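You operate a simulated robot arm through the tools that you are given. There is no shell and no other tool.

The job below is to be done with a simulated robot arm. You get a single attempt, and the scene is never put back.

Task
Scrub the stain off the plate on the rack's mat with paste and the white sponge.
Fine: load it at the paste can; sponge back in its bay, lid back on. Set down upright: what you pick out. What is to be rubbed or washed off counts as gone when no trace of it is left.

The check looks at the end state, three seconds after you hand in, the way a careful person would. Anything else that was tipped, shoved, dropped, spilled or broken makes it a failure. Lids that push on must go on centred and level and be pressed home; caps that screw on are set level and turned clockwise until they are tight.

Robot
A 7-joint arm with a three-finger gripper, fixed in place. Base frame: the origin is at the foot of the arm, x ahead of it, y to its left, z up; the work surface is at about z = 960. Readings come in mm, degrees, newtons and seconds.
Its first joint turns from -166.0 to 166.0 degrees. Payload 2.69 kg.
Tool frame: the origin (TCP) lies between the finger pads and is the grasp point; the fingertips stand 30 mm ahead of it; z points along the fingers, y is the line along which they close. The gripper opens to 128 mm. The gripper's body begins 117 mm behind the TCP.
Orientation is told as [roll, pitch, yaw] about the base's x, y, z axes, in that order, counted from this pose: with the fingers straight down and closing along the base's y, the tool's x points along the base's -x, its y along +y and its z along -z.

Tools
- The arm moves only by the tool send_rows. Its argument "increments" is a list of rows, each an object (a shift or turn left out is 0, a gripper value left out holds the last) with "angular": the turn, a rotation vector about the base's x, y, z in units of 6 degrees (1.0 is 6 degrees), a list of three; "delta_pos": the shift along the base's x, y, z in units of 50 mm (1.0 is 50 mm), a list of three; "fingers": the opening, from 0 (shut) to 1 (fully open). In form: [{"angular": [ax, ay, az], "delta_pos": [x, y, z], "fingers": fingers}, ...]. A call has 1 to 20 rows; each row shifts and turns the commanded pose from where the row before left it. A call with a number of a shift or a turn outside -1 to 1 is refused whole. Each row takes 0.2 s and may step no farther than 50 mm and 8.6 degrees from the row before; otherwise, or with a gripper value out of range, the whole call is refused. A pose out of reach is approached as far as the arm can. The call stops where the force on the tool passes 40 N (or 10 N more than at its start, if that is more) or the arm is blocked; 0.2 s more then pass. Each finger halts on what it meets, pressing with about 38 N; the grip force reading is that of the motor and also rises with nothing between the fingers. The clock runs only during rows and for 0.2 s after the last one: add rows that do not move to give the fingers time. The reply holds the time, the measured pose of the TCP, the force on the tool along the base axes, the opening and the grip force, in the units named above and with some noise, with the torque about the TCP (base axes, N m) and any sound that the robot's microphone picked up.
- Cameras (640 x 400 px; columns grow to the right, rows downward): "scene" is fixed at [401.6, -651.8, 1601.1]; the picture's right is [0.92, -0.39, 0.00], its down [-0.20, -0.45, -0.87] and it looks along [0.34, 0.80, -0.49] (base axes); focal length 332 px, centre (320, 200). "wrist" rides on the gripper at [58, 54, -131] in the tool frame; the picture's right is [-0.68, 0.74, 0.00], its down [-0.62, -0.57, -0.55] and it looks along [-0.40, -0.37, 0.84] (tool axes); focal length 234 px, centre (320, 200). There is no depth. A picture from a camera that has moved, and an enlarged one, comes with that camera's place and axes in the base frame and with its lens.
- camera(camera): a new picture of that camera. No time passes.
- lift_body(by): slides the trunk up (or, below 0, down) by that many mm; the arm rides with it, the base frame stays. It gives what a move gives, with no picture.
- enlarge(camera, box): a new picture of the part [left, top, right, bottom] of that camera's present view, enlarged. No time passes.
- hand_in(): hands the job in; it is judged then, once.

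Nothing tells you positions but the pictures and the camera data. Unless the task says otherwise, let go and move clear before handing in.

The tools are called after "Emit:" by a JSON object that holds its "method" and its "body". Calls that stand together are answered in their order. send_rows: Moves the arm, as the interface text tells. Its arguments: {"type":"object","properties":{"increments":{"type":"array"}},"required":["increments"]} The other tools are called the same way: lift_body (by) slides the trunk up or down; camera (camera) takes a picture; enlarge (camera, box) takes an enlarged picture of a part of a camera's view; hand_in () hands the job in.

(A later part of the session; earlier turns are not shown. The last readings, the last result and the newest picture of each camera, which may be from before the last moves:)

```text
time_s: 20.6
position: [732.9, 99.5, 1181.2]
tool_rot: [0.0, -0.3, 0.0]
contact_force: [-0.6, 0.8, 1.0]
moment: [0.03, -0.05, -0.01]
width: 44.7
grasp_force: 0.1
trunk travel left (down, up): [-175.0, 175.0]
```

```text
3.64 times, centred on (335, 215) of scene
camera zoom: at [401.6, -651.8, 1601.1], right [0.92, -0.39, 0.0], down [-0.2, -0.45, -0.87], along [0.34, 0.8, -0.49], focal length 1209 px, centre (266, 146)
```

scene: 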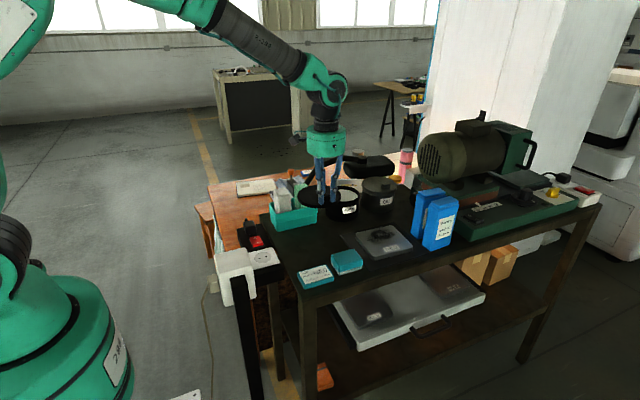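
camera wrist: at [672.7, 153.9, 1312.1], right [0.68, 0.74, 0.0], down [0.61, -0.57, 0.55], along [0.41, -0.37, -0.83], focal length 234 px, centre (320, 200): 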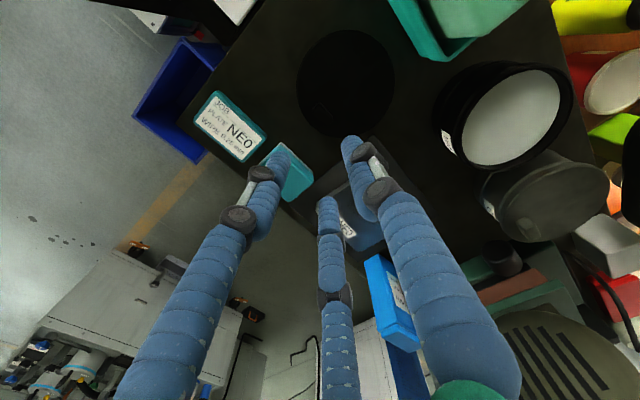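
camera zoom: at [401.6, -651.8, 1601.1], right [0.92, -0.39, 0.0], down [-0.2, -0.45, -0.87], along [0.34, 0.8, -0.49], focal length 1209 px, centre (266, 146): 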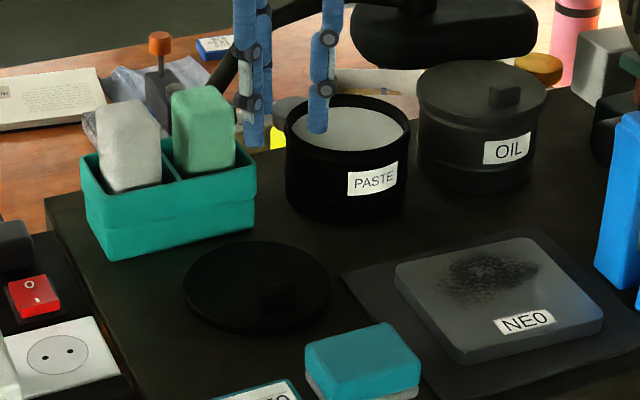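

The lid sits flat on the table, with nothing else disturbed. I'll check the tab shape on the brighter OIL lid and the resting lid, so I understand the 24 mm grip reading for the later regrasp.

Emit:
{"method": "enlarge", "body": {"camera": "scene", "box": [385, 168, 411, 186]}}

Emit:
{"method": "enlarge", "body": {"camera": "scene", "box": [310, 220, 355, 255]}}

Emit:
{"method": "enlarge", "body": {"camera": "scene", "box": [330, 175, 385, 215]}}

Emit:
{"method": "enlarge", "body": {"camera": "wrist", "box": [480, 140, 620, 250]}}

```text
16.00 times, centred on (398, 177) of scene
camera zoom: at [401.6, -651.8, 1601.1], right [0.92, -0.39, 0.0], down [-0.2, -0.45, -0.87], along [0.34, 0.8, -0.49], focal length 5318 px, centre (-928, 568)
```

zoom: 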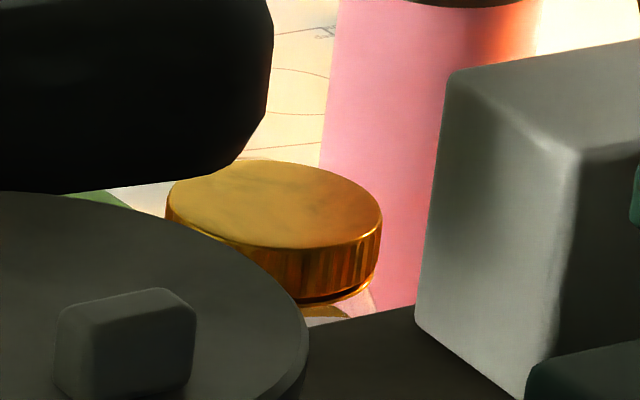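

```text
11.43 times, centred on (332, 238) of scene
camera zoom: at [401.6, -651.8, 1601.1], right [0.92, -0.39, 0.0], down [-0.2, -0.45, -0.87], along [0.34, 0.8, -0.49], focal length 3798 px, centre (177, -229)
```

zoom: 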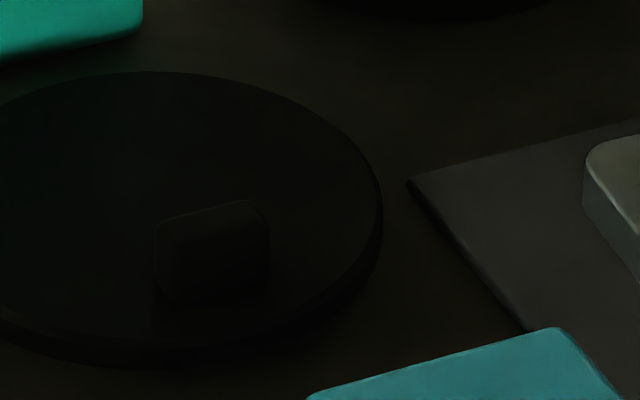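

```text
10.00 times, centred on (358, 195) of scene
camera zoom: at [401.6, -651.8, 1601.1], right [0.92, -0.39, 0.0], down [-0.2, -0.45, -0.87], along [0.34, 0.8, -0.49], focal length 3324 px, centre (-55, 250)
```

zoom: 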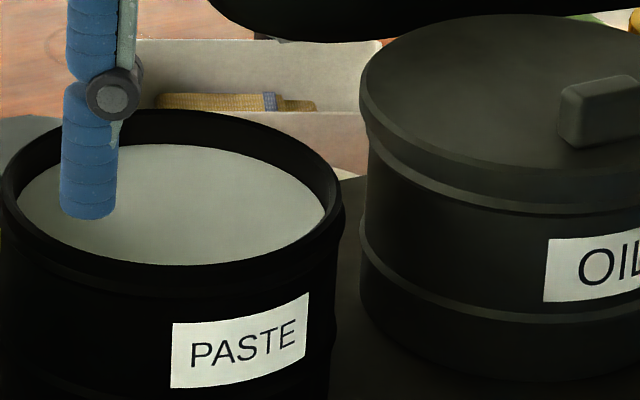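

```text
3.64 times, centred on (550, 195) of wrist
camera zoom: at [672.7, 153.9, 1312.1], right [0.68, 0.74, 0.0], down [0.61, -0.57, 0.55], along [0.41, -0.37, -0.83], focal length 852 px, centre (-516, 218)
```

zoom: 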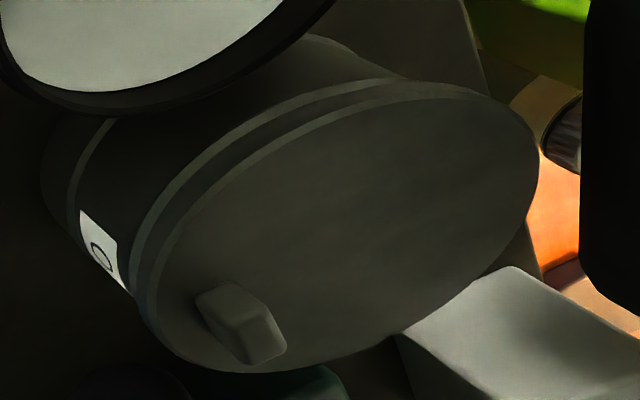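

The two tabs match, but I still need to know whether the third finger is physically real before reaching between the sponges. I'll probe gently: place only the skin's third finger over the edge of the resting lid and lower slowly to see if anything touches.

Emit:
{"method": "send_rows", "body": {"increments": [{"delta_pos": [-0.4, 0.24, -0.3], "angular": [0, 0.05, 0], "fingers": 0.47}, {"delta_pos": [-0.4, 0.24, -0.6]}, {"delta_pos": [-0.4, 0.24, -0.6]}, {"delta_pos": [-0.36, 0.21, -0.6]}, {"delta_pos": [0, 0, -0.8]}, {"delta_pos": [0, 0, 0]}]}}

Emit:
{"method": "enlarge", "body": {"camera": "scene", "box": [270, 170, 370, 260]}}

Emit:
{"method": "camera", "body": {"camera": "wrist"}}

```text
time_s: 22.0
position: [657.9, 145.1, 1031.2]
tool_rot: [0.0, 0.1, 0.0]
contact_force: [1.4, 1.3, 0.0]
moment: [0.02, 0.04, 0.0]
width: 60.0
grasp_force: 0.1
trunk travel left (down, up): [-175.0, 175.0]
```

```text
4.44 times, centred on (320, 215) of scene
camera zoom: at [401.6, -651.8, 1601.1], right [0.92, -0.39, 0.0], down [-0.2, -0.45, -0.87], along [0.34, 0.8, -0.49], focal length 1477 px, centre (320, 133)
```

zoom: 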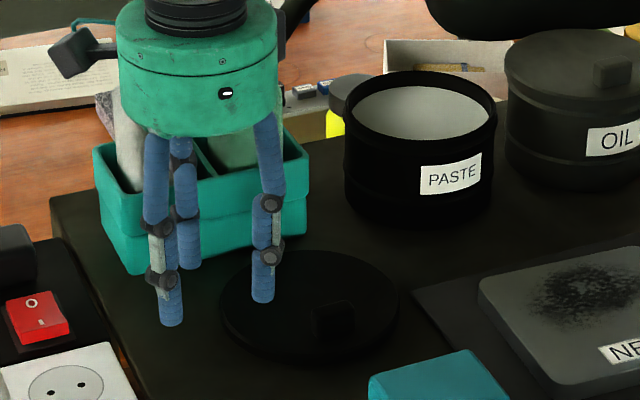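

```text
taken
camera wrist: at [598.4, 198.2, 1163.3], right [0.68, 0.74, 0.0], down [0.62, -0.57, 0.55], along [0.4, -0.37, -0.84], focal length 234 px, centre (320, 200)
```

wrist: 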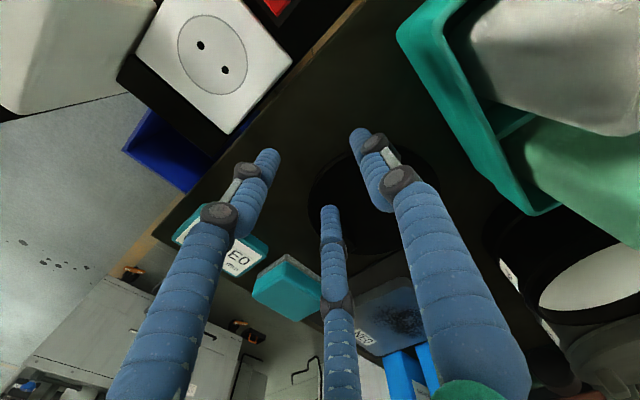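

Emit:
{"method": "send_rows", "body": {"increments": [{"delta_pos": [0, 0, -0.3]}, {"delta_pos": [0, 0, -0.06]}, {"delta_pos": [0, 0, -0.06]}, {"delta_pos": [0, 0, 0]}]}}

Emit:
{"method": "send_rows", "body": {"increments": [{"delta_pos": [0, 0, -0.06]}, {"delta_pos": [0, 0, 0]}]}}

Emit:
{"method": "send_rows", "body": {"increments": [{"delta_pos": [0, 0, -0.06]}, {"delta_pos": [0, 0, 0]}]}}

Emit:
{"method": "enlarge", "body": {"camera": "scene", "box": [270, 200, 340, 260]}}

```text
time_s: 23.0
position: [655.7, 144.5, 1012.7]
tool_rot: [0.0, 0.0, 0.0]
contact_force: [-0.1, 0.1, -0.3]
moment: [0.02, -0.03, -0.01]
width: 60.5
grasp_force: 0.1
trunk travel left (down, up): [-175.0, 175.0]
```

```text
time_s: 23.6
position: [655.5, 144.8, 1010.8]
tool_rot: [0.0, 0.0, -0.1]
contact_force: [-0.5, -1.0, 0.1]
moment: [0.02, 0.03, 0.02]
width: 60.1
grasp_force: 0.1
trunk travel left (down, up): [-175.0, 175.0]
```

```text
time_s: 24.2
position: [656.8, 144.6, 1006.3]
tool_rot: [-0.1, 0.0, 0.0]
contact_force: [0.2, -0.2, -0.4]
moment: [0.03, 0.01, -0.02]
width: 60.3
grasp_force: 0.0
trunk travel left (down, up): [-175.0, 175.0]
```

```text
6.67 times, centred on (305, 230) of scene
camera zoom: at [401.6, -651.8, 1601.1], right [0.92, -0.39, 0.0], down [-0.2, -0.45, -0.87], along [0.34, 0.8, -0.49], focal length 2216 px, centre (420, 0)
```

zoom: 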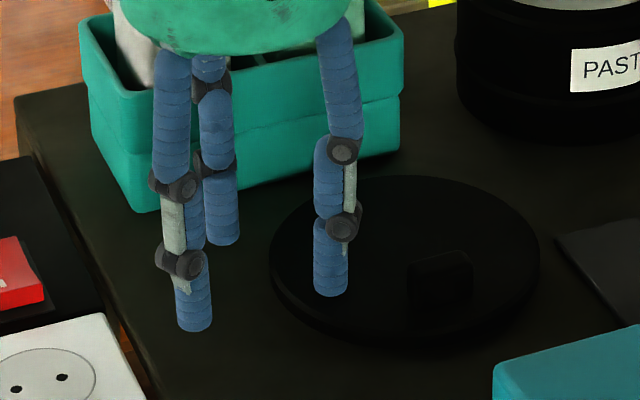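

Emit:
{"method": "send_rows", "body": {"increments": [{"delta_pos": [0, 0, -0.05]}, {"delta_pos": [0, 0, 0]}]}}

Emit:
{"method": "send_rows", "body": {"increments": [{"delta_pos": [0, 0, -0.05]}, {"delta_pos": [0, 0, 0]}]}}

Emit:
{"method": "send_rows", "body": {"increments": [{"delta_pos": [0, 0, -0.05]}, {"delta_pos": [0, 0, 0]}]}}

Emit:
{"method": "enlarge", "body": {"camera": "scene", "box": [270, 200, 340, 260]}}

```text
time_s: 24.8
position: [654.5, 144.7, 1004.4]
tool_rot: [0.0, 0.1, 0.0]
contact_force: [0.1, 0.0, -0.2]
moment: [0.0, 0.01, 0.0]
width: 60.2
grasp_force: 0.1
trunk travel left (down, up): [-175.0, 175.0]
```

```text
time_s: 25.4
position: [656.5, 145.8, 1003.2]
tool_rot: [0.1, -0.1, 0.1]
contact_force: [-2.9, -6.3, 21.2]
moment: [-0.66, -0.74, -0.34]
width: 63.4
grasp_force: 2.8
trunk travel left (down, up): [-175.0, 175.0]
```

```text
time_s: 26.0
position: [655.3, 144.3, 1003.0]
tool_rot: [0.1, -0.2, -0.1]
contact_force: [1.5, -6.9, 35.9]
moment: [-1.0, -1.41, -0.32]
width: 67.9
grasp_force: 4.9
trunk travel left (down, up): [-175.0, 175.0]
```

```text
6.67 times, centred on (305, 230) of scene
camera zoom: at [401.6, -651.8, 1601.1], right [0.92, -0.39, 0.0], down [-0.2, -0.45, -0.87], along [0.34, 0.8, -0.49], focal length 2216 px, centre (420, 0)
```

zoom: 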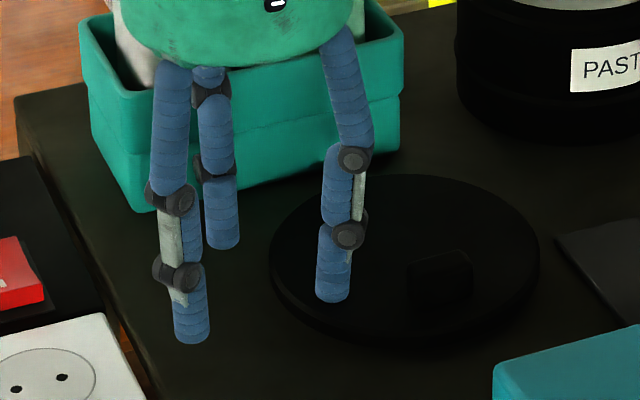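

The moment readings put the contact at about (+39, −22) from the TCP, so all three fingers are physically real at 120°. I'll plan with that: back off, then turn the tool +90° so one finger goes to the caddy's free −x side and the other two clear the green sponge.

Emit:
{"method": "send_rows", "body": {"increments": [{"delta_pos": [0, 0, 0.2], "fingers": 0.47}, {"delta_pos": [0, 0, 0.7]}, {"delta_pos": [0, 0, 0.9]}, {"delta_pos": [0, 0, 0.9]}, {"delta_pos": [0, 0, 0.6]}, {"delta_pos": [0, 0, 0]}]}}

Emit:
{"method": "send_rows", "body": {"increments": [{"angular": [0, 0, 1], "delta_pos": [0.02, 0.18, 0], "fingers": 1}, {"angular": [0, 0, 1], "delta_pos": [0.02, 0.18, 0]}, {"angular": [0, 0, 1], "delta_pos": [0.02, 0.18, 0]}, {"angular": [0, 0, 1], "delta_pos": [0.02, 0.18, 0]}, {"angular": [0, 0, 1], "delta_pos": [0.02, 0.18, 0]}, {"angular": [0, 0, 1], "delta_pos": [0.02, 0.18, 0]}, {"angular": [0, 0, 1], "delta_pos": [0.02, 0.18, 0]}, {"angular": [0, 0, 1], "delta_pos": [0.02, 0.18, 0]}, {"angular": [0, 0, 1], "delta_pos": [0.02, 0.18, 0]}, {"angular": [0, 0, 1], "delta_pos": [0.02, 0.18, 0]}, {"angular": [0, 0, 1], "delta_pos": [0.02, 0.18, 0]}, {"angular": [0, 0, 1], "delta_pos": [0.02, 0.18, 0]}, {"angular": [0, 0, 1], "delta_pos": [0.02, 0.18, 0]}, {"angular": [0, 0, 1], "delta_pos": [0.02, 0.18, 0]}, {"angular": [0, 0, 1], "delta_pos": [0.02, 0.18, 0]}, {"delta_pos": [0, 0, 0]}]}}

Emit:
{"method": "camera", "body": {"camera": "wrist"}}

Emit:
{"method": "enlarge", "body": {"camera": "scene", "box": [250, 130, 390, 260]}}

```text
time_s: 27.4
position: [656.7, 145.8, 1163.4]
tool_rot: [0.1, 0.0, 0.0]
contact_force: [0.7, 0.2, 0.9]
moment: [0.02, 0.0, -0.01]
width: 60.4
grasp_force: 0.0
trunk travel left (down, up): [-175.0, 175.0]
```

```text
time_s: 30.8
position: [670.4, 281.8, 1166.3]
tool_rot: [0.1, 0.0, 90.1]
contact_force: [0.1, -0.1, -1.6]
moment: [0.0, -0.02, 0.0]
width: 127.9
grasp_force: 0.0
trunk travel left (down, up): [-175.0, 175.0]
```

```text
taken
camera wrist: at [616.0, 223.8, 1297.4], right [-0.74, 0.68, 0.0], down [0.57, 0.62, 0.55], along [0.37, 0.4, -0.84], focal length 234 px, centre (320, 200)
```

wrist: 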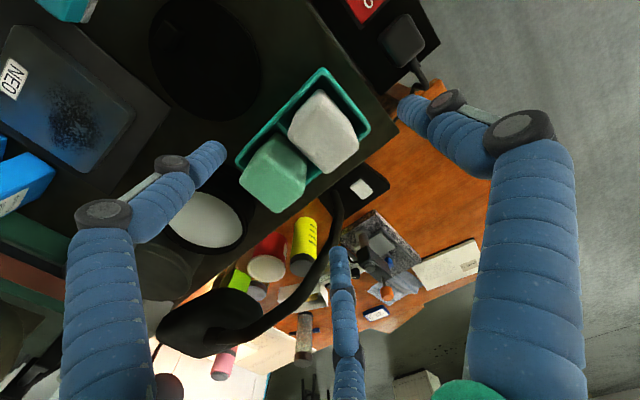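

```text
3.08 times, centred on (320, 195) of scene
camera zoom: at [401.6, -651.8, 1601.1], right [0.92, -0.39, 0.0], down [-0.2, -0.45, -0.87], along [0.34, 0.8, -0.49], focal length 1023 px, centre (320, 215)
```

zoom: 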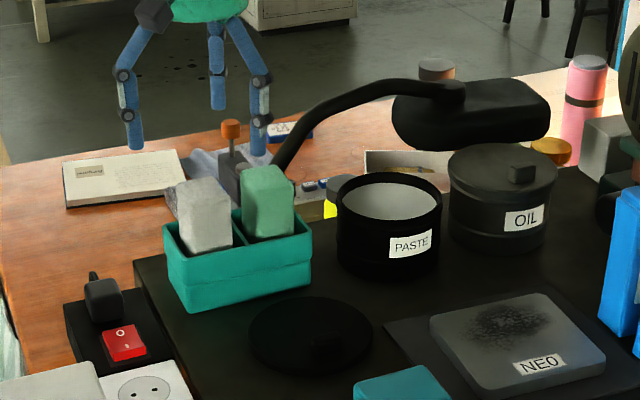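

All good and the tool is now turned 90° above the caddy. I'll enlarge the sponge in the wrist view to fix its position accurately.

Emit:
{"method": "enlarge", "body": {"camera": "wrist", "box": [220, 50, 390, 220]}}

Emit:
{"method": "enlarge", "body": {"camera": "scene", "box": [262, 165, 330, 230]}}

```text
2.35 times, centred on (305, 135) of wrist
camera zoom: at [616.0, 223.8, 1297.4], right [-0.74, 0.68, 0.0], down [0.57, 0.62, 0.55], along [0.37, 0.4, -0.84], focal length 551 px, centre (355, 353)
```

zoom: 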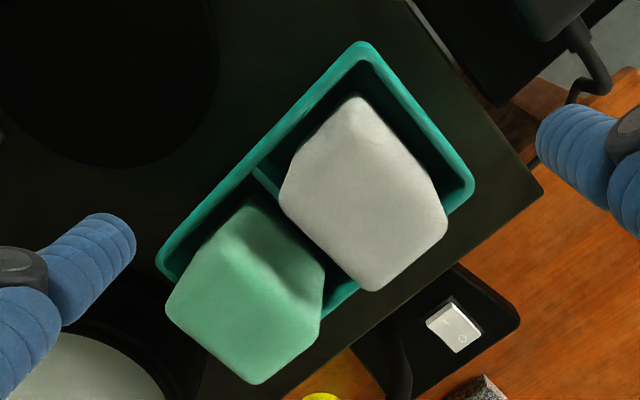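

```text
6.15 times, centred on (296, 198) of scene
camera zoom: at [401.6, -651.8, 1601.1], right [0.92, -0.39, 0.0], down [-0.2, -0.45, -0.87], along [0.34, 0.8, -0.49], focal length 2045 px, centre (468, 215)
```

zoom: 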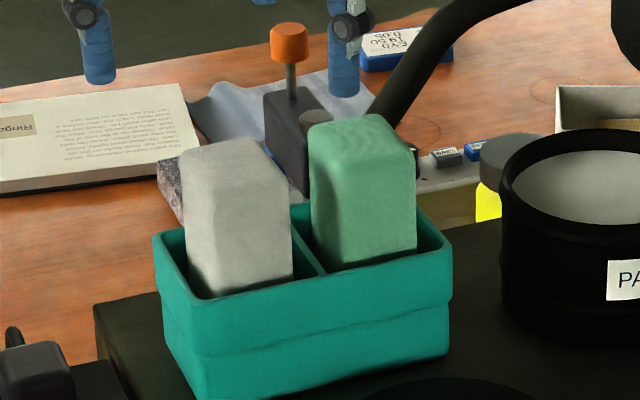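

The white sponge measures about 44 × 53 mm, centred near (661, 280.5), with its top at z≈1080 and the caddy rim at ≈1033. I'll descend around it with the fingertips kept above the rim.

Emit:
{"method": "send_rows", "body": {"increments": [{"delta_pos": [-0.02, -0.02, -0.4], "fingers": 0.74}, {"delta_pos": [0, 0, -0.4]}, {"delta_pos": [0, 0, -0.4]}, {"delta_pos": [0, 0, -0.2]}, {"delta_pos": [0, 0, 0]}]}}

Emit:
{"method": "camera", "body": {"camera": "wrist"}}

Emit:
{"method": "enlarge", "body": {"camera": "scene", "box": [250, 130, 340, 230]}}

```text
time_s: 32.0
position: [668.6, 281.3, 1094.7]
tool_rot: [0.0, 0.0, 90.0]
contact_force: [-1.0, 0.1, 0.3]
moment: [0.03, 0.02, 0.02]
width: 94.8
grasp_force: 0.0
trunk travel left (down, up): [-175.0, 175.0]
```

```text
taken
camera wrist: at [614.7, 223.0, 1226.8], right [-0.74, 0.68, 0.0], down [0.57, 0.62, 0.55], along [0.37, 0.4, -0.84], focal length 234 px, centre (320, 200)
```

wrist: 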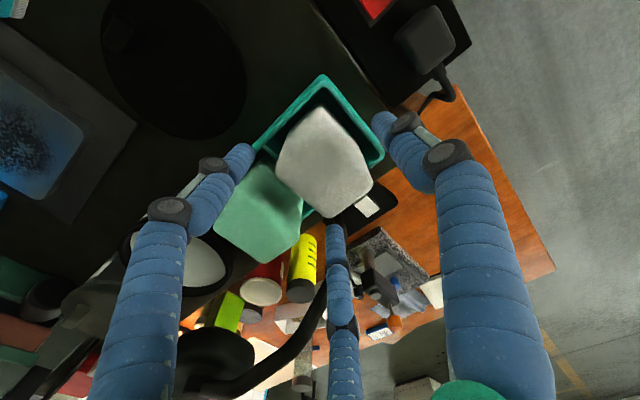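

```text
4.00 times, centred on (295, 180) of scene
camera zoom: at [401.6, -651.8, 1601.1], right [0.92, -0.39, 0.0], down [-0.2, -0.45, -0.87], along [0.34, 0.8, -0.49], focal length 1330 px, centre (420, 280)
```

zoom: 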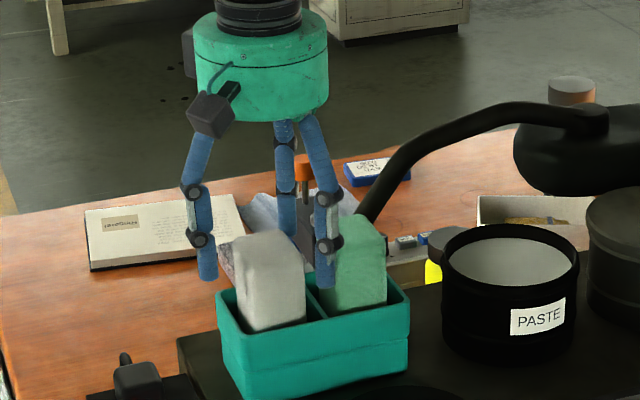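

Fingers are placed around the white sponge, with the front finger clear of the green one. I'll go down the last 23 mm in small steps.

Emit:
{"method": "send_rows", "body": {"increments": [{"delta_pos": [0, 0, -0.15]}, {"delta_pos": [0, 0, -0.15]}, {"delta_pos": [0, 0, -0.16]}, {"delta_pos": [0, 0, 0]}]}}

Emit:
{"method": "enlarge", "body": {"camera": "wrist", "box": [200, 60, 440, 260]}}

Emit:
{"method": "enlarge", "body": {"camera": "scene", "box": [260, 160, 330, 230]}}

```text
time_s: 33.0
position: [669.4, 280.3, 1071.4]
tool_rot: [0.1, 0.0, 89.9]
contact_force: [0.2, -0.3, 0.2]
moment: [-0.02, 0.0, -0.03]
width: 94.5
grasp_force: 0.1
trunk travel left (down, up): [-175.0, 175.0]
```

```text
2.00 times, centred on (320, 160) of wrist
camera zoom: at [614.4, 222.2, 1203.5], right [-0.74, 0.68, 0.0], down [0.57, 0.62, 0.55], along [0.37, 0.4, -0.84], focal length 468 px, centre (320, 280)
```

zoom: 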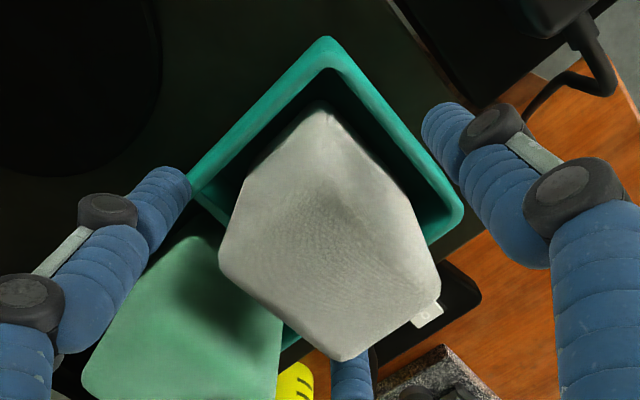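

```text
5.71 times, centred on (295, 195) of scene
camera zoom: at [401.6, -651.8, 1601.1], right [0.92, -0.39, 0.0], down [-0.2, -0.45, -0.87], along [0.34, 0.8, -0.49], focal length 1899 px, centre (463, 229)
```

zoom: 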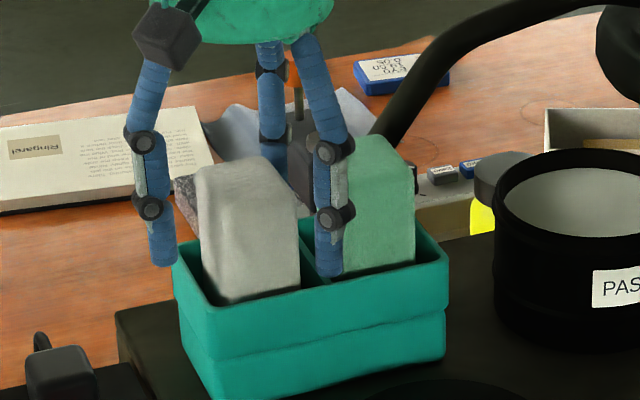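

The fingers are well placed and clear of the green sponge and rim. I'll close gradually.

Emit:
{"method": "send_rows", "body": {"increments": [{"fingers": 0.65}, {"fingers": 0.58}, {"fingers": 0.52}, {"fingers": 0.47}, {"fingers": 0.47}]}}

Emit:
{"method": "enlarge", "body": {"camera": "wrist", "box": [200, 60, 440, 260]}}

```text
time_s: 34.2
position: [669.2, 281.0, 1071.6]
tool_rot: [0.0, 0.0, 89.9]
contact_force: [-0.4, -0.5, 0.2]
moment: [0.02, 0.0, -0.01]
width: 60.8
grasp_force: 0.7
trunk travel left (down, up): [-175.0, 175.0]
```

```text
2.00 times, centred on (320, 160) of wrist
camera zoom: at [614.3, 222.2, 1203.7], right [-0.74, 0.68, 0.0], down [0.57, 0.62, 0.55], along [0.37, 0.4, -0.84], focal length 468 px, centre (320, 280)
```

zoom: 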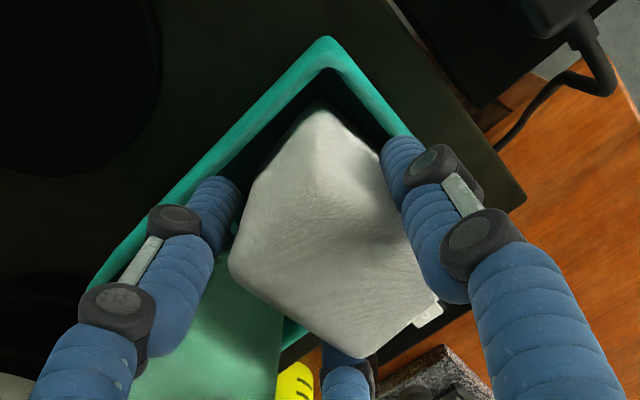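

Contact began at 60.8 mm, just as the three-finger geometry predicts. I'll finish closing and check the grip.

Emit:
{"method": "send_rows", "body": {"increments": [{"fingers": 0.4}, {"fingers": 0.3}, {"fingers": 0.1}, {"fingers": 0}, {"fingers": 0}]}}

Emit:
{"method": "enlarge", "body": {"camera": "wrist", "box": [200, 60, 440, 260]}}

Emit:
{"method": "enlarge", "body": {"camera": "scene", "box": [260, 160, 330, 230]}}

```text
time_s: 35.4
position: [668.3, 281.2, 1072.4]
tool_rot: [-0.1, 0.0, 90.0]
contact_force: [-0.5, 0.7, 3.4]
moment: [-0.03, 0.08, -0.05]
width: 57.3
grasp_force: 38.0
trunk travel left (down, up): [-175.0, 175.0]
```

```text
2.00 times, centred on (320, 160) of wrist
camera zoom: at [614.2, 222.2, 1203.8], right [-0.74, 0.68, 0.0], down [0.57, 0.62, 0.55], along [0.37, 0.4, -0.84], focal length 468 px, centre (320, 280)
```

zoom: 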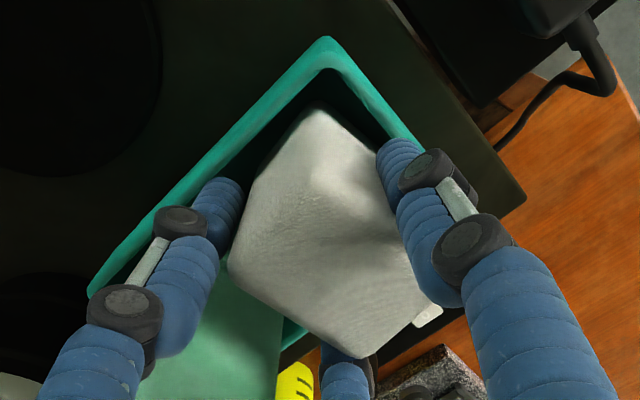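

```text
5.71 times, centred on (295, 195) of scene
camera zoom: at [401.6, -651.8, 1601.1], right [0.92, -0.39, 0.0], down [-0.2, -0.45, -0.87], along [0.34, 0.8, -0.49], focal length 1899 px, centre (463, 229)
```

zoom: 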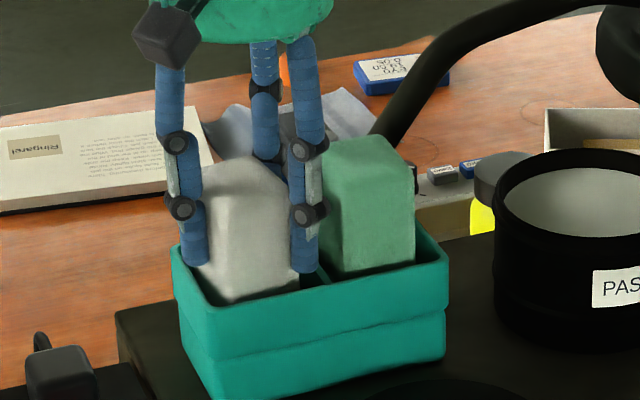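

The sponge is gripped at 38 N (57.3 mm). I'll lift it straight up out of its bay.

Emit:
{"method": "send_rows", "body": {"increments": [{"delta_pos": [0, 0, 0.2], "fingers": 0}, {"delta_pos": [0, 0, 0.3]}, {"delta_pos": [0, 0, 0.4]}, {"delta_pos": [0, 0, 0.4]}, {"delta_pos": [0, 0, 0.4]}, {"delta_pos": [0, 0, 0.4]}, {"delta_pos": [0, 0, 0.5]}, {"delta_pos": [0, 0, 0]}]}}

Emit:
{"method": "enlarge", "body": {"camera": "scene", "box": [250, 110, 350, 230]}}

Emit:
{"method": "camera", "body": {"camera": "wrist"}}

```text
time_s: 37.2
position: [670.0, 278.3, 1202.0]
tool_rot: [0.1, 0.0, 90.0]
contact_force: [0.6, 0.1, -0.8]
moment: [0.01, -0.01, -0.04]
width: 56.8
grasp_force: 38.2
trunk travel left (down, up): [-175.0, 175.0]
```

```text
3.33 times, centred on (300, 170) of scene
camera zoom: at [401.6, -651.8, 1601.1], right [0.92, -0.39, 0.0], down [-0.2, -0.45, -0.87], along [0.34, 0.8, -0.49], focal length 1108 px, centre (387, 300)
```

zoom: 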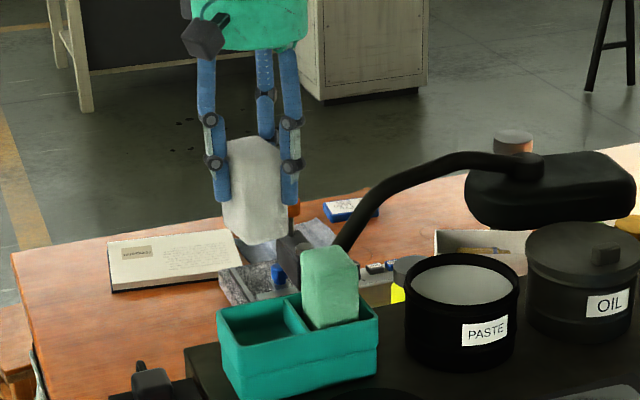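

```text
taken
camera wrist: at [615.5, 221.6, 1333.7], right [-0.74, 0.68, 0.0], down [0.57, 0.62, 0.55], along [0.37, 0.4, -0.84], focal length 234 px, centre (320, 200)
```

wrist: 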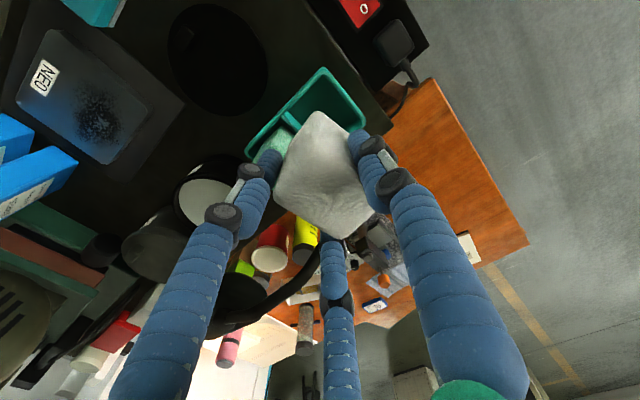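

The sponge hangs straight, with its bottom about 71 mm below the TCP. I'll carry it level over the paste can.

Emit:
{"method": "send_rows", "body": {"increments": [{"delta_pos": [0.7, -0.03, 0], "fingers": 0}, {"delta_pos": [0.7, -0.03, 0]}, {"delta_pos": [0.7, -0.03, 0]}, {"delta_pos": [0.7, -0.03, 0]}, {"delta_pos": [0.7, -0.03, 0]}, {"delta_pos": [0.7, -0.03, 0]}, {"delta_pos": [0, 0, 0]}, {"delta_pos": [0, 0, 0]}]}}

Emit:
{"method": "camera", "body": {"camera": "wrist"}}

Emit:
{"method": "enlarge", "body": {"camera": "scene", "box": [290, 110, 410, 230]}}

```text
time_s: 39.0
position: [880.1, 268.7, 1200.1]
tool_rot: [0.0, 0.1, 90.0]
contact_force: [-0.4, 0.3, 0.6]
moment: [0.0, -0.04, -0.03]
width: 56.0
grasp_force: 38.0
trunk travel left (down, up): [-175.0, 175.0]
```

```text
taken
camera wrist: at [825.3, 212.0, 1332.4], right [-0.74, 0.68, 0.0], down [0.57, 0.62, 0.55], along [0.37, 0.4, -0.84], focal length 234 px, centre (320, 200)
```

wrist: 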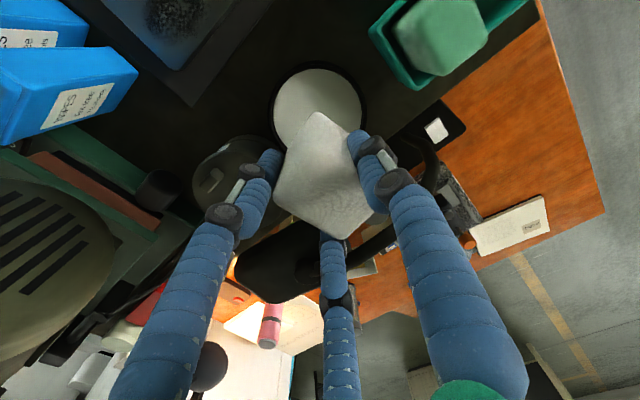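

```text
3.33 times, centred on (350, 170) of scene
camera zoom: at [401.6, -651.8, 1601.1], right [0.92, -0.39, 0.0], down [-0.2, -0.45, -0.87], along [0.34, 0.8, -0.49], focal length 1108 px, centre (220, 300)
```

zoom: 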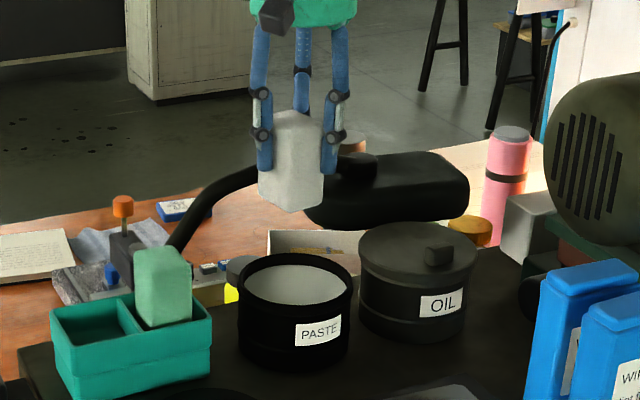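

The sponge is above the can. I'll zoom in to centre it precisely over the opening.

Emit:
{"method": "enlarge", "body": {"camera": "wrist", "box": [250, 50, 390, 160]}}

Emit:
{"method": "enlarge", "body": {"camera": "scene", "box": [330, 175, 385, 225]}}

```text
3.64 times, centred on (320, 105) of wrist
camera zoom: at [825.3, 212.0, 1332.4], right [-0.74, 0.68, 0.0], down [0.57, 0.62, 0.55], along [0.37, 0.4, -0.84], focal length 852 px, centre (320, 546)
```

zoom: 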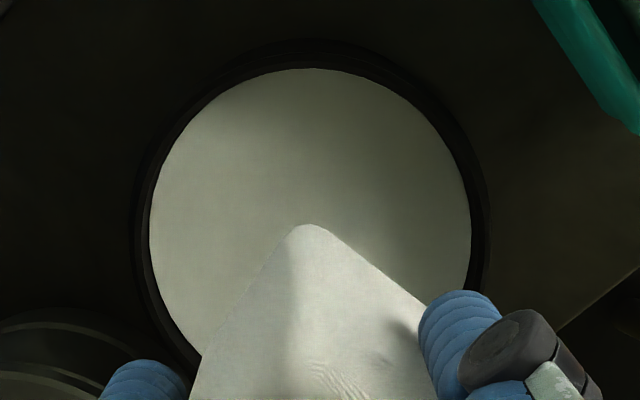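

```text
8.00 times, centred on (358, 200) of scene
camera zoom: at [401.6, -651.8, 1601.1], right [0.92, -0.39, 0.0], down [-0.2, -0.45, -0.87], along [0.34, 0.8, -0.49], focal length 2659 px, centre (20, 200)
```

zoom: 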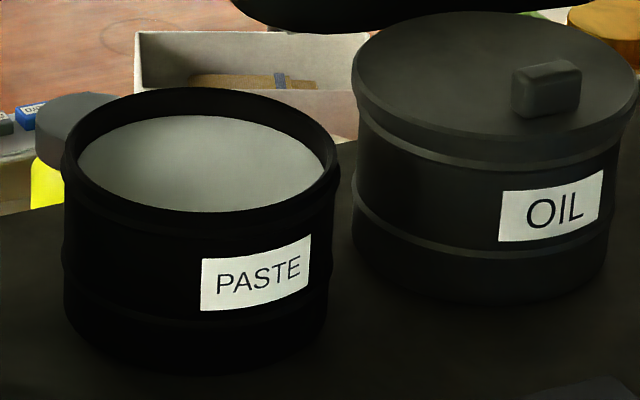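

The can's centre comes out near (875, 265) with a 54 mm inner radius, and the paste surface is at z≈1034. I'll centre the sponge and lower it toward the paste.

Emit:
{"method": "send_rows", "body": {"increments": [{"delta_pos": [0.07, -0.07, -0.3], "fingers": 0}, {"delta_pos": [0, 0, -0.4]}, {"delta_pos": [0, 0, -0.4]}, {"delta_pos": [0, 0, -0.4]}, {"delta_pos": [0, 0, 0]}]}}

Emit:
{"method": "enlarge", "body": {"camera": "scene", "box": [310, 130, 400, 225]}}

Emit:
{"method": "camera", "body": {"camera": "wrist"}}

```text
time_s: 40.2
position: [881.8, 266.3, 1126.2]
tool_rot: [0.1, 0.0, 89.9]
contact_force: [-0.6, -0.3, -1.0]
moment: [0.04, 0.05, 0.03]
width: 55.5
grasp_force: 38.5
trunk travel left (down, up): [-175.0, 175.0]
```

```text
4.21 times, centred on (355, 178) of scene
camera zoom: at [401.6, -651.8, 1601.1], right [0.92, -0.39, 0.0], down [-0.2, -0.45, -0.87], along [0.34, 0.8, -0.49], focal length 1399 px, centre (173, 295)
```

zoom: 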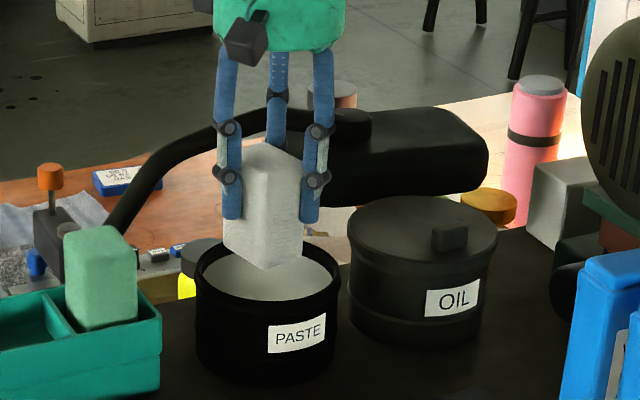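

```text
taken
camera wrist: at [827.2, 208.2, 1257.8], right [-0.74, 0.68, 0.0], down [0.57, 0.62, 0.55], along [0.37, 0.4, -0.84], focal length 234 px, centre (320, 200)
```

wrist: 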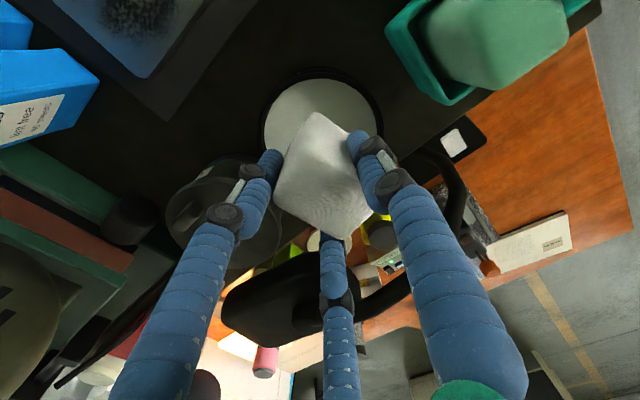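

The sponge bottom is inside the rim and centred, but the grip width is creeping slowly (57.3→55.5), so I'll keep watching it. I'll lower in small steps until I feel the paste.

Emit:
{"method": "send_rows", "body": {"increments": [{"delta_pos": [0.02, 0, -0.1], "fingers": 0}, {"delta_pos": [0, 0, -0.1]}, {"delta_pos": [0, 0, -0.1]}]}}

Emit:
{"method": "enlarge", "body": {"camera": "scene", "box": [320, 150, 390, 215]}}

```text
time_s: 41.0
position: [883.4, 268.5, 1109.5]
tool_rot: [0.1, 0.1, 90.0]
contact_force: [0.6, 1.1, 0.3]
moment: [0.04, 0.0, 0.0]
width: 55.2
grasp_force: 38.6
trunk travel left (down, up): [-175.0, 175.0]
```

```text
6.15 times, centred on (355, 182) of scene
camera zoom: at [401.6, -651.8, 1601.1], right [0.92, -0.39, 0.0], down [-0.2, -0.45, -0.87], along [0.34, 0.8, -0.49], focal length 2045 px, centre (105, 308)
```

zoom: 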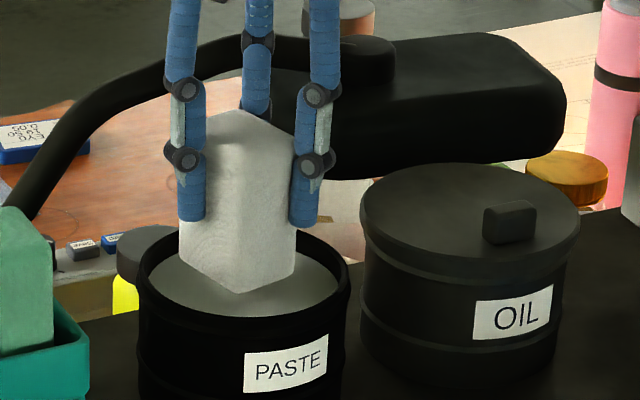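

Emit:
{"method": "enlarge", "body": {"camera": "wrist", "box": [230, 60, 410, 260]}}

Emit:
{"method": "enlarge", "body": {"camera": "scene", "box": [330, 160, 380, 205]}}

```text
2.00 times, centred on (320, 160) of wrist
camera zoom: at [828.3, 209.2, 1242.4], right [-0.74, 0.68, 0.0], down [0.57, 0.62, 0.55], along [0.37, 0.4, -0.84], focal length 468 px, centre (320, 280)
```

zoom: 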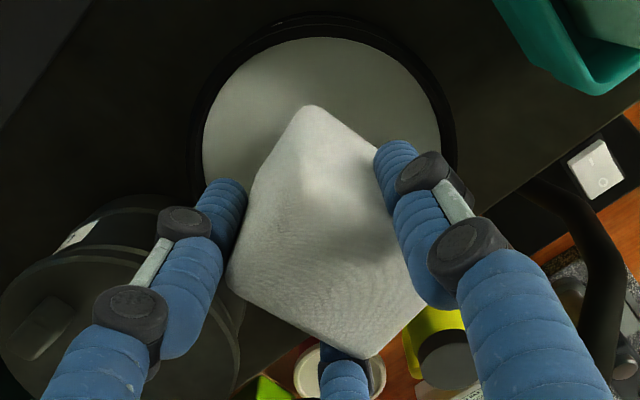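

```text
8.89 times, centred on (355, 182) of scene
camera zoom: at [401.6, -651.8, 1601.1], right [0.92, -0.39, 0.0], down [-0.2, -0.45, -0.87], along [0.34, 0.8, -0.49], focal length 2954 px, centre (9, 356)
```

zoom: 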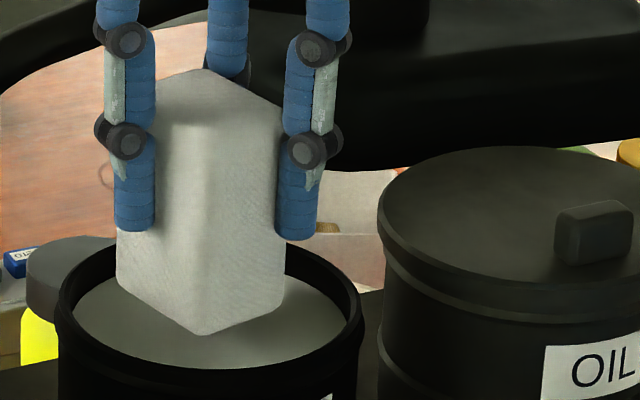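

The sponge has turned roughly 10° in the three-finger grip, which I'll correct by tool yaw when returning it. I'll go on with loading: slowly down until it touches the paste.

Emit:
{"method": "send_rows", "body": {"increments": [{"delta_pos": [0, 0, -0.08], "fingers": 0}, {"delta_pos": [0, 0, -0.08]}]}}

Emit:
{"method": "enlarge", "body": {"camera": "scene", "box": [330, 160, 380, 205]}}

```text
time_s: 41.6
position: [882.9, 266.3, 1103.0]
tool_rot: [0.1, -0.1, 90.0]
contact_force: [0.0, -0.1, 0.1]
moment: [0.03, 0.07, -0.01]
width: 55.3
grasp_force: 38.1
trunk travel left (down, up): [-175.0, 175.0]
```

```text
8.89 times, centred on (355, 182) of scene
camera zoom: at [401.6, -651.8, 1601.1], right [0.92, -0.39, 0.0], down [-0.2, -0.45, -0.87], along [0.34, 0.8, -0.49], focal length 2954 px, centre (9, 356)
```

zoom: 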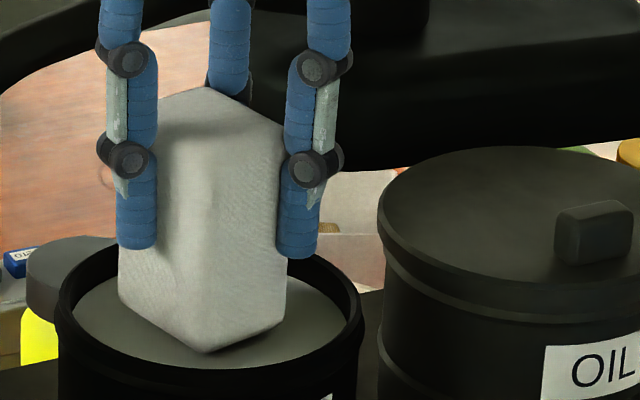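

Emit:
{"method": "send_rows", "body": {"increments": [{"delta_pos": [0, 0, -0.08], "fingers": 0}, {"delta_pos": [0, 0, -0.02]}]}}

Emit:
{"method": "send_rows", "body": {"increments": [{"delta_pos": [0, 0, -0.06], "fingers": 0}, {"delta_pos": [0, 0, 0]}]}}

Emit:
{"method": "enlarge", "body": {"camera": "scene", "box": [330, 160, 380, 205]}}

```text
time_s: 42.2
position: [883.1, 267.6, 1100.4]
tool_rot: [0.1, 0.0, 90.0]
contact_force: [-2.3, -1.2, 7.1]
moment: [-0.25, 0.19, -0.07]
width: 54.9
grasp_force: 38.5
trunk travel left (down, up): [-175.0, 175.0]
```

```text
time_s: 42.8
position: [884.0, 265.2, 1099.5]
tool_rot: [-0.1, -0.1, 90.0]
contact_force: [0.8, -0.6, 26.8]
moment: [-0.19, 0.27, -0.14]
width: 54.9
grasp_force: 38.1
trunk travel left (down, up): [-175.0, 175.0]
```

```text
8.89 times, centred on (355, 182) of scene
camera zoom: at [401.6, -651.8, 1601.1], right [0.92, -0.39, 0.0], down [-0.2, -0.45, -0.87], along [0.34, 0.8, -0.49], focal length 2954 px, centre (9, 356)
```

zoom: 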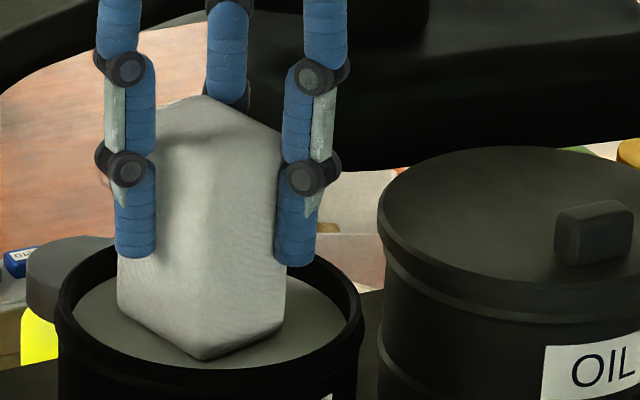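

Contact with the paste is firm (27 N) at TCP z≈1100. I'll ease off, dab a second time with a very light small twist of position, then lift and inspect.

Emit:
{"method": "send_rows", "body": {"increments": [{"delta_pos": [0, 0, 0.03], "fingers": 0}, {"delta_pos": [0.06, 0, 0.01]}, {"delta_pos": [0, 0.06, 0]}, {"delta_pos": [-0.12, 0, 0]}, {"delta_pos": [0, -0.12, 0]}, {"delta_pos": [0.06, 0.06, 0]}, {"delta_pos": [0, 0, 0]}]}}

Emit:
{"method": "send_rows", "body": {"increments": [{"delta_pos": [0, 0, 0.2], "fingers": 0}, {"delta_pos": [0, 0, 0.6]}, {"delta_pos": [0, 0, 0.8]}, {"delta_pos": [0, 0, 0.6]}, {"delta_pos": [0, 0, 0]}]}}

Emit:
{"method": "enlarge", "body": {"camera": "scene", "box": [310, 110, 400, 215]}}

Emit:
{"method": "camera", "body": {"camera": "wrist"}}

```text
time_s: 44.4
position: [880.3, 266.3, 1099.7]
tool_rot: [0.0, 0.0, 89.9]
contact_force: [-7.3, -1.8, 31.7]
moment: [0.17, 0.67, -0.02]
width: 54.3
grasp_force: 38.0
trunk travel left (down, up): [-175.0, 175.0]
```

```text
time_s: 45.6
position: [882.9, 267.3, 1208.7]
tool_rot: [0.1, 0.0, 90.1]
contact_force: [0.3, 0.4, 0.4]
moment: [-0.01, -0.02, 0.01]
width: 54.3
grasp_force: 38.0
trunk travel left (down, up): [-175.0, 175.0]
```

```text
3.81 times, centred on (355, 162) of scene
camera zoom: at [401.6, -651.8, 1601.1], right [0.92, -0.39, 0.0], down [-0.2, -0.45, -0.87], along [0.34, 0.8, -0.49], focal length 1266 px, centre (187, 343)
```

zoom: 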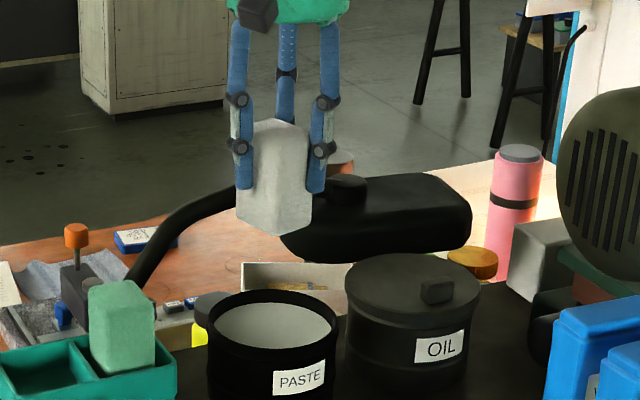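

```text
taken
camera wrist: at [828.6, 208.3, 1339.3], right [-0.74, 0.68, 0.0], down [0.57, 0.62, 0.55], along [0.37, 0.4, -0.84], focal length 234 px, centre (320, 200)
```

wrist: 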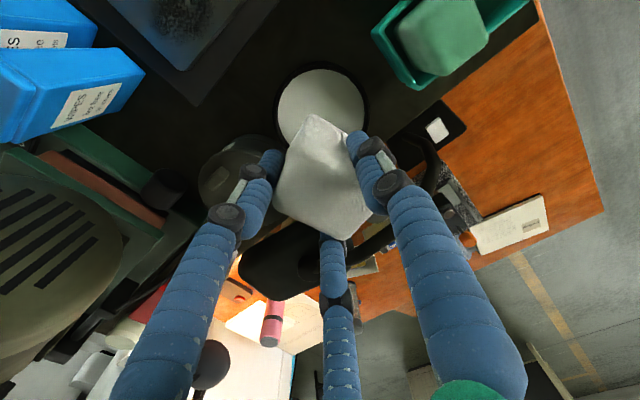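

Emit:
{"method": "enlarge", "body": {"camera": "scene", "box": [330, 175, 385, 225]}}

Emit:
{"method": "enlarge", "body": {"camera": "scene", "box": [325, 130, 375, 180]}}

Emit:
{"method": "enlarge", "body": {"camera": "wrist", "box": [250, 50, 390, 260]}}

```text
8.00 times, centred on (358, 200) of scene
camera zoom: at [401.6, -651.8, 1601.1], right [0.92, -0.39, 0.0], down [-0.2, -0.45, -0.87], along [0.34, 0.8, -0.49], focal length 2659 px, centre (20, 200)
```

zoom: 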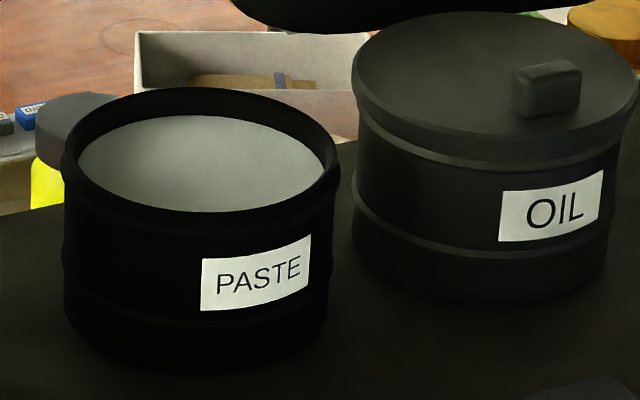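

```text
8.00 times, centred on (350, 155) of scene
camera zoom: at [401.6, -651.8, 1601.1], right [0.92, -0.39, 0.0], down [-0.2, -0.45, -0.87], along [0.34, 0.8, -0.49], focal length 2659 px, centre (80, 560)
```

zoom: 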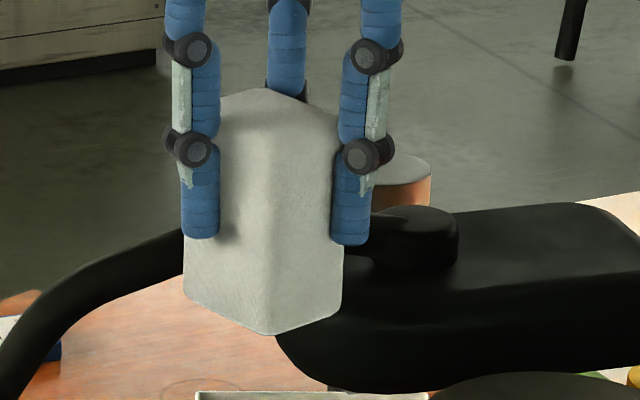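

```text
1.90 times, centred on (320, 155) of wrist
camera zoom: at [828.6, 208.3, 1339.3], right [-0.74, 0.68, 0.0], down [0.57, 0.62, 0.55], along [0.37, 0.4, -0.84], focal length 446 px, centre (320, 286)
```

zoom: 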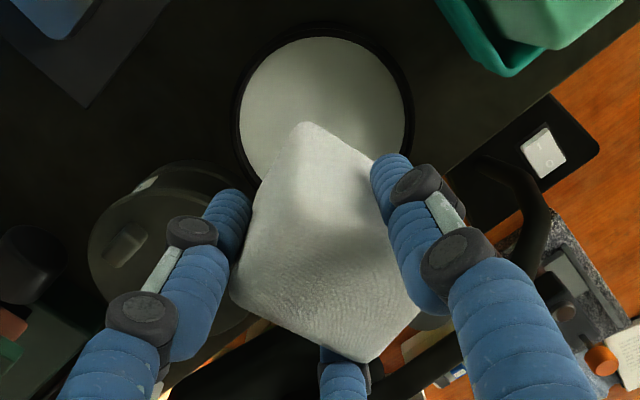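

The can hasn't moved, and a thin pale line shows along the sponge's bottom edge. I'll carry the sponge to the plate and hover over the stain near (914, 72).

Emit:
{"method": "send_rows", "body": {"increments": [{"delta_pos": [0.16, -0.776, 0], "fingers": 0}, {"delta_pos": [0.16, -0.776, 0]}, {"delta_pos": [0.16, -0.776, 0]}, {"delta_pos": [0.16, -0.776, 0]}, {"delta_pos": [0.16, -0.776, 0]}, {"delta_pos": [0, 0, -0.9]}, {"delta_pos": [0, 0, -0.9]}, {"delta_pos": [0, 0, 0]}]}}

Emit:
{"method": "camera", "body": {"camera": "wrist"}}

Emit:
{"method": "enlarge", "body": {"camera": "scene", "box": [330, 150, 450, 270]}}

```text
time_s: 47.4
position: [924.2, 73.9, 1118.6]
tool_rot: [0.1, 0.0, 89.9]
contact_force: [0.4, 1.1, -0.6]
moment: [0.01, 0.05, 0.0]
width: 54.3
grasp_force: 37.6
trunk travel left (down, up): [-175.0, 175.0]
```

```text
taken
camera wrist: at [869.9, 15.3, 1249.8], right [-0.74, 0.68, 0.0], down [0.57, 0.62, 0.55], along [0.37, 0.4, -0.84], focal length 234 px, centre (320, 200)
```

wrist: 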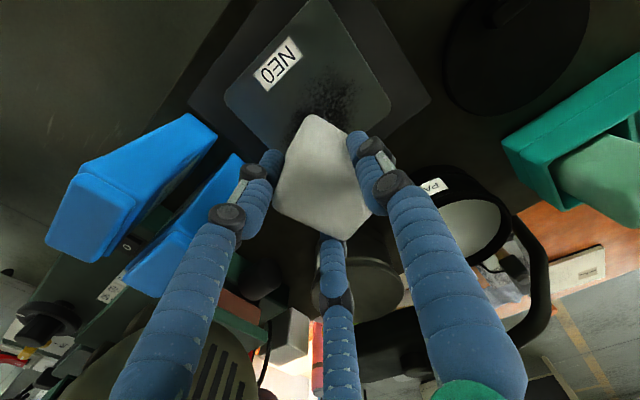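

```text
3.33 times, centred on (390, 210) of scene
camera zoom: at [401.6, -651.8, 1601.1], right [0.92, -0.39, 0.0], down [-0.2, -0.45, -0.87], along [0.34, 0.8, -0.49], focal length 1108 px, centre (87, 167)
```

zoom: 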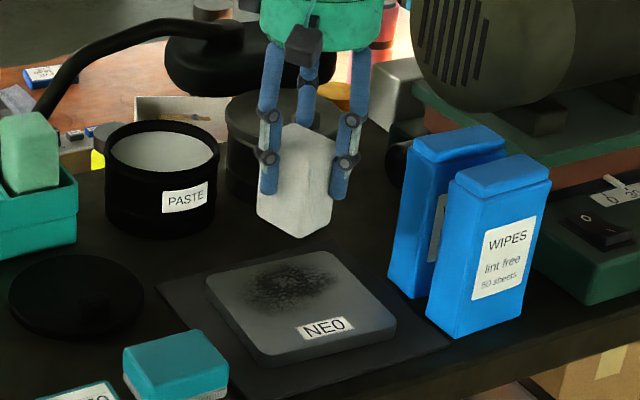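

The sponge hovers over the stain with the WIPES boxes clear. I'll lower toward the plate, slowing down near contact.

Emit:
{"method": "send_rows", "body": {"increments": [{"delta_pos": [0, -0.04, -0.5], "fingers": 0}, {"delta_pos": [0, 0, -0.5]}, {"delta_pos": [0, 0, 0]}]}}

Emit:
{"method": "enlarge", "body": {"camera": "scene", "box": [340, 180, 430, 265]}}

```text
time_s: 48.2
position: [922.7, 71.0, 1067.4]
tool_rot: [-0.1, 0.0, 90.0]
contact_force: [0.4, -0.2, -0.8]
moment: [-0.01, 0.02, -0.01]
width: 54.1
grasp_force: 37.6
trunk travel left (down, up): [-175.0, 175.0]
```

```text
4.71 times, centred on (385, 222) of scene
camera zoom: at [401.6, -651.8, 1601.1], right [0.92, -0.39, 0.0], down [-0.2, -0.45, -0.87], along [0.34, 0.8, -0.49], focal length 1564 px, centre (14, 94)
```

zoom: 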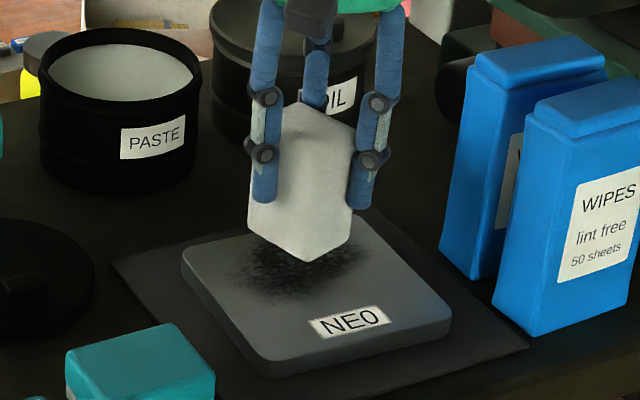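

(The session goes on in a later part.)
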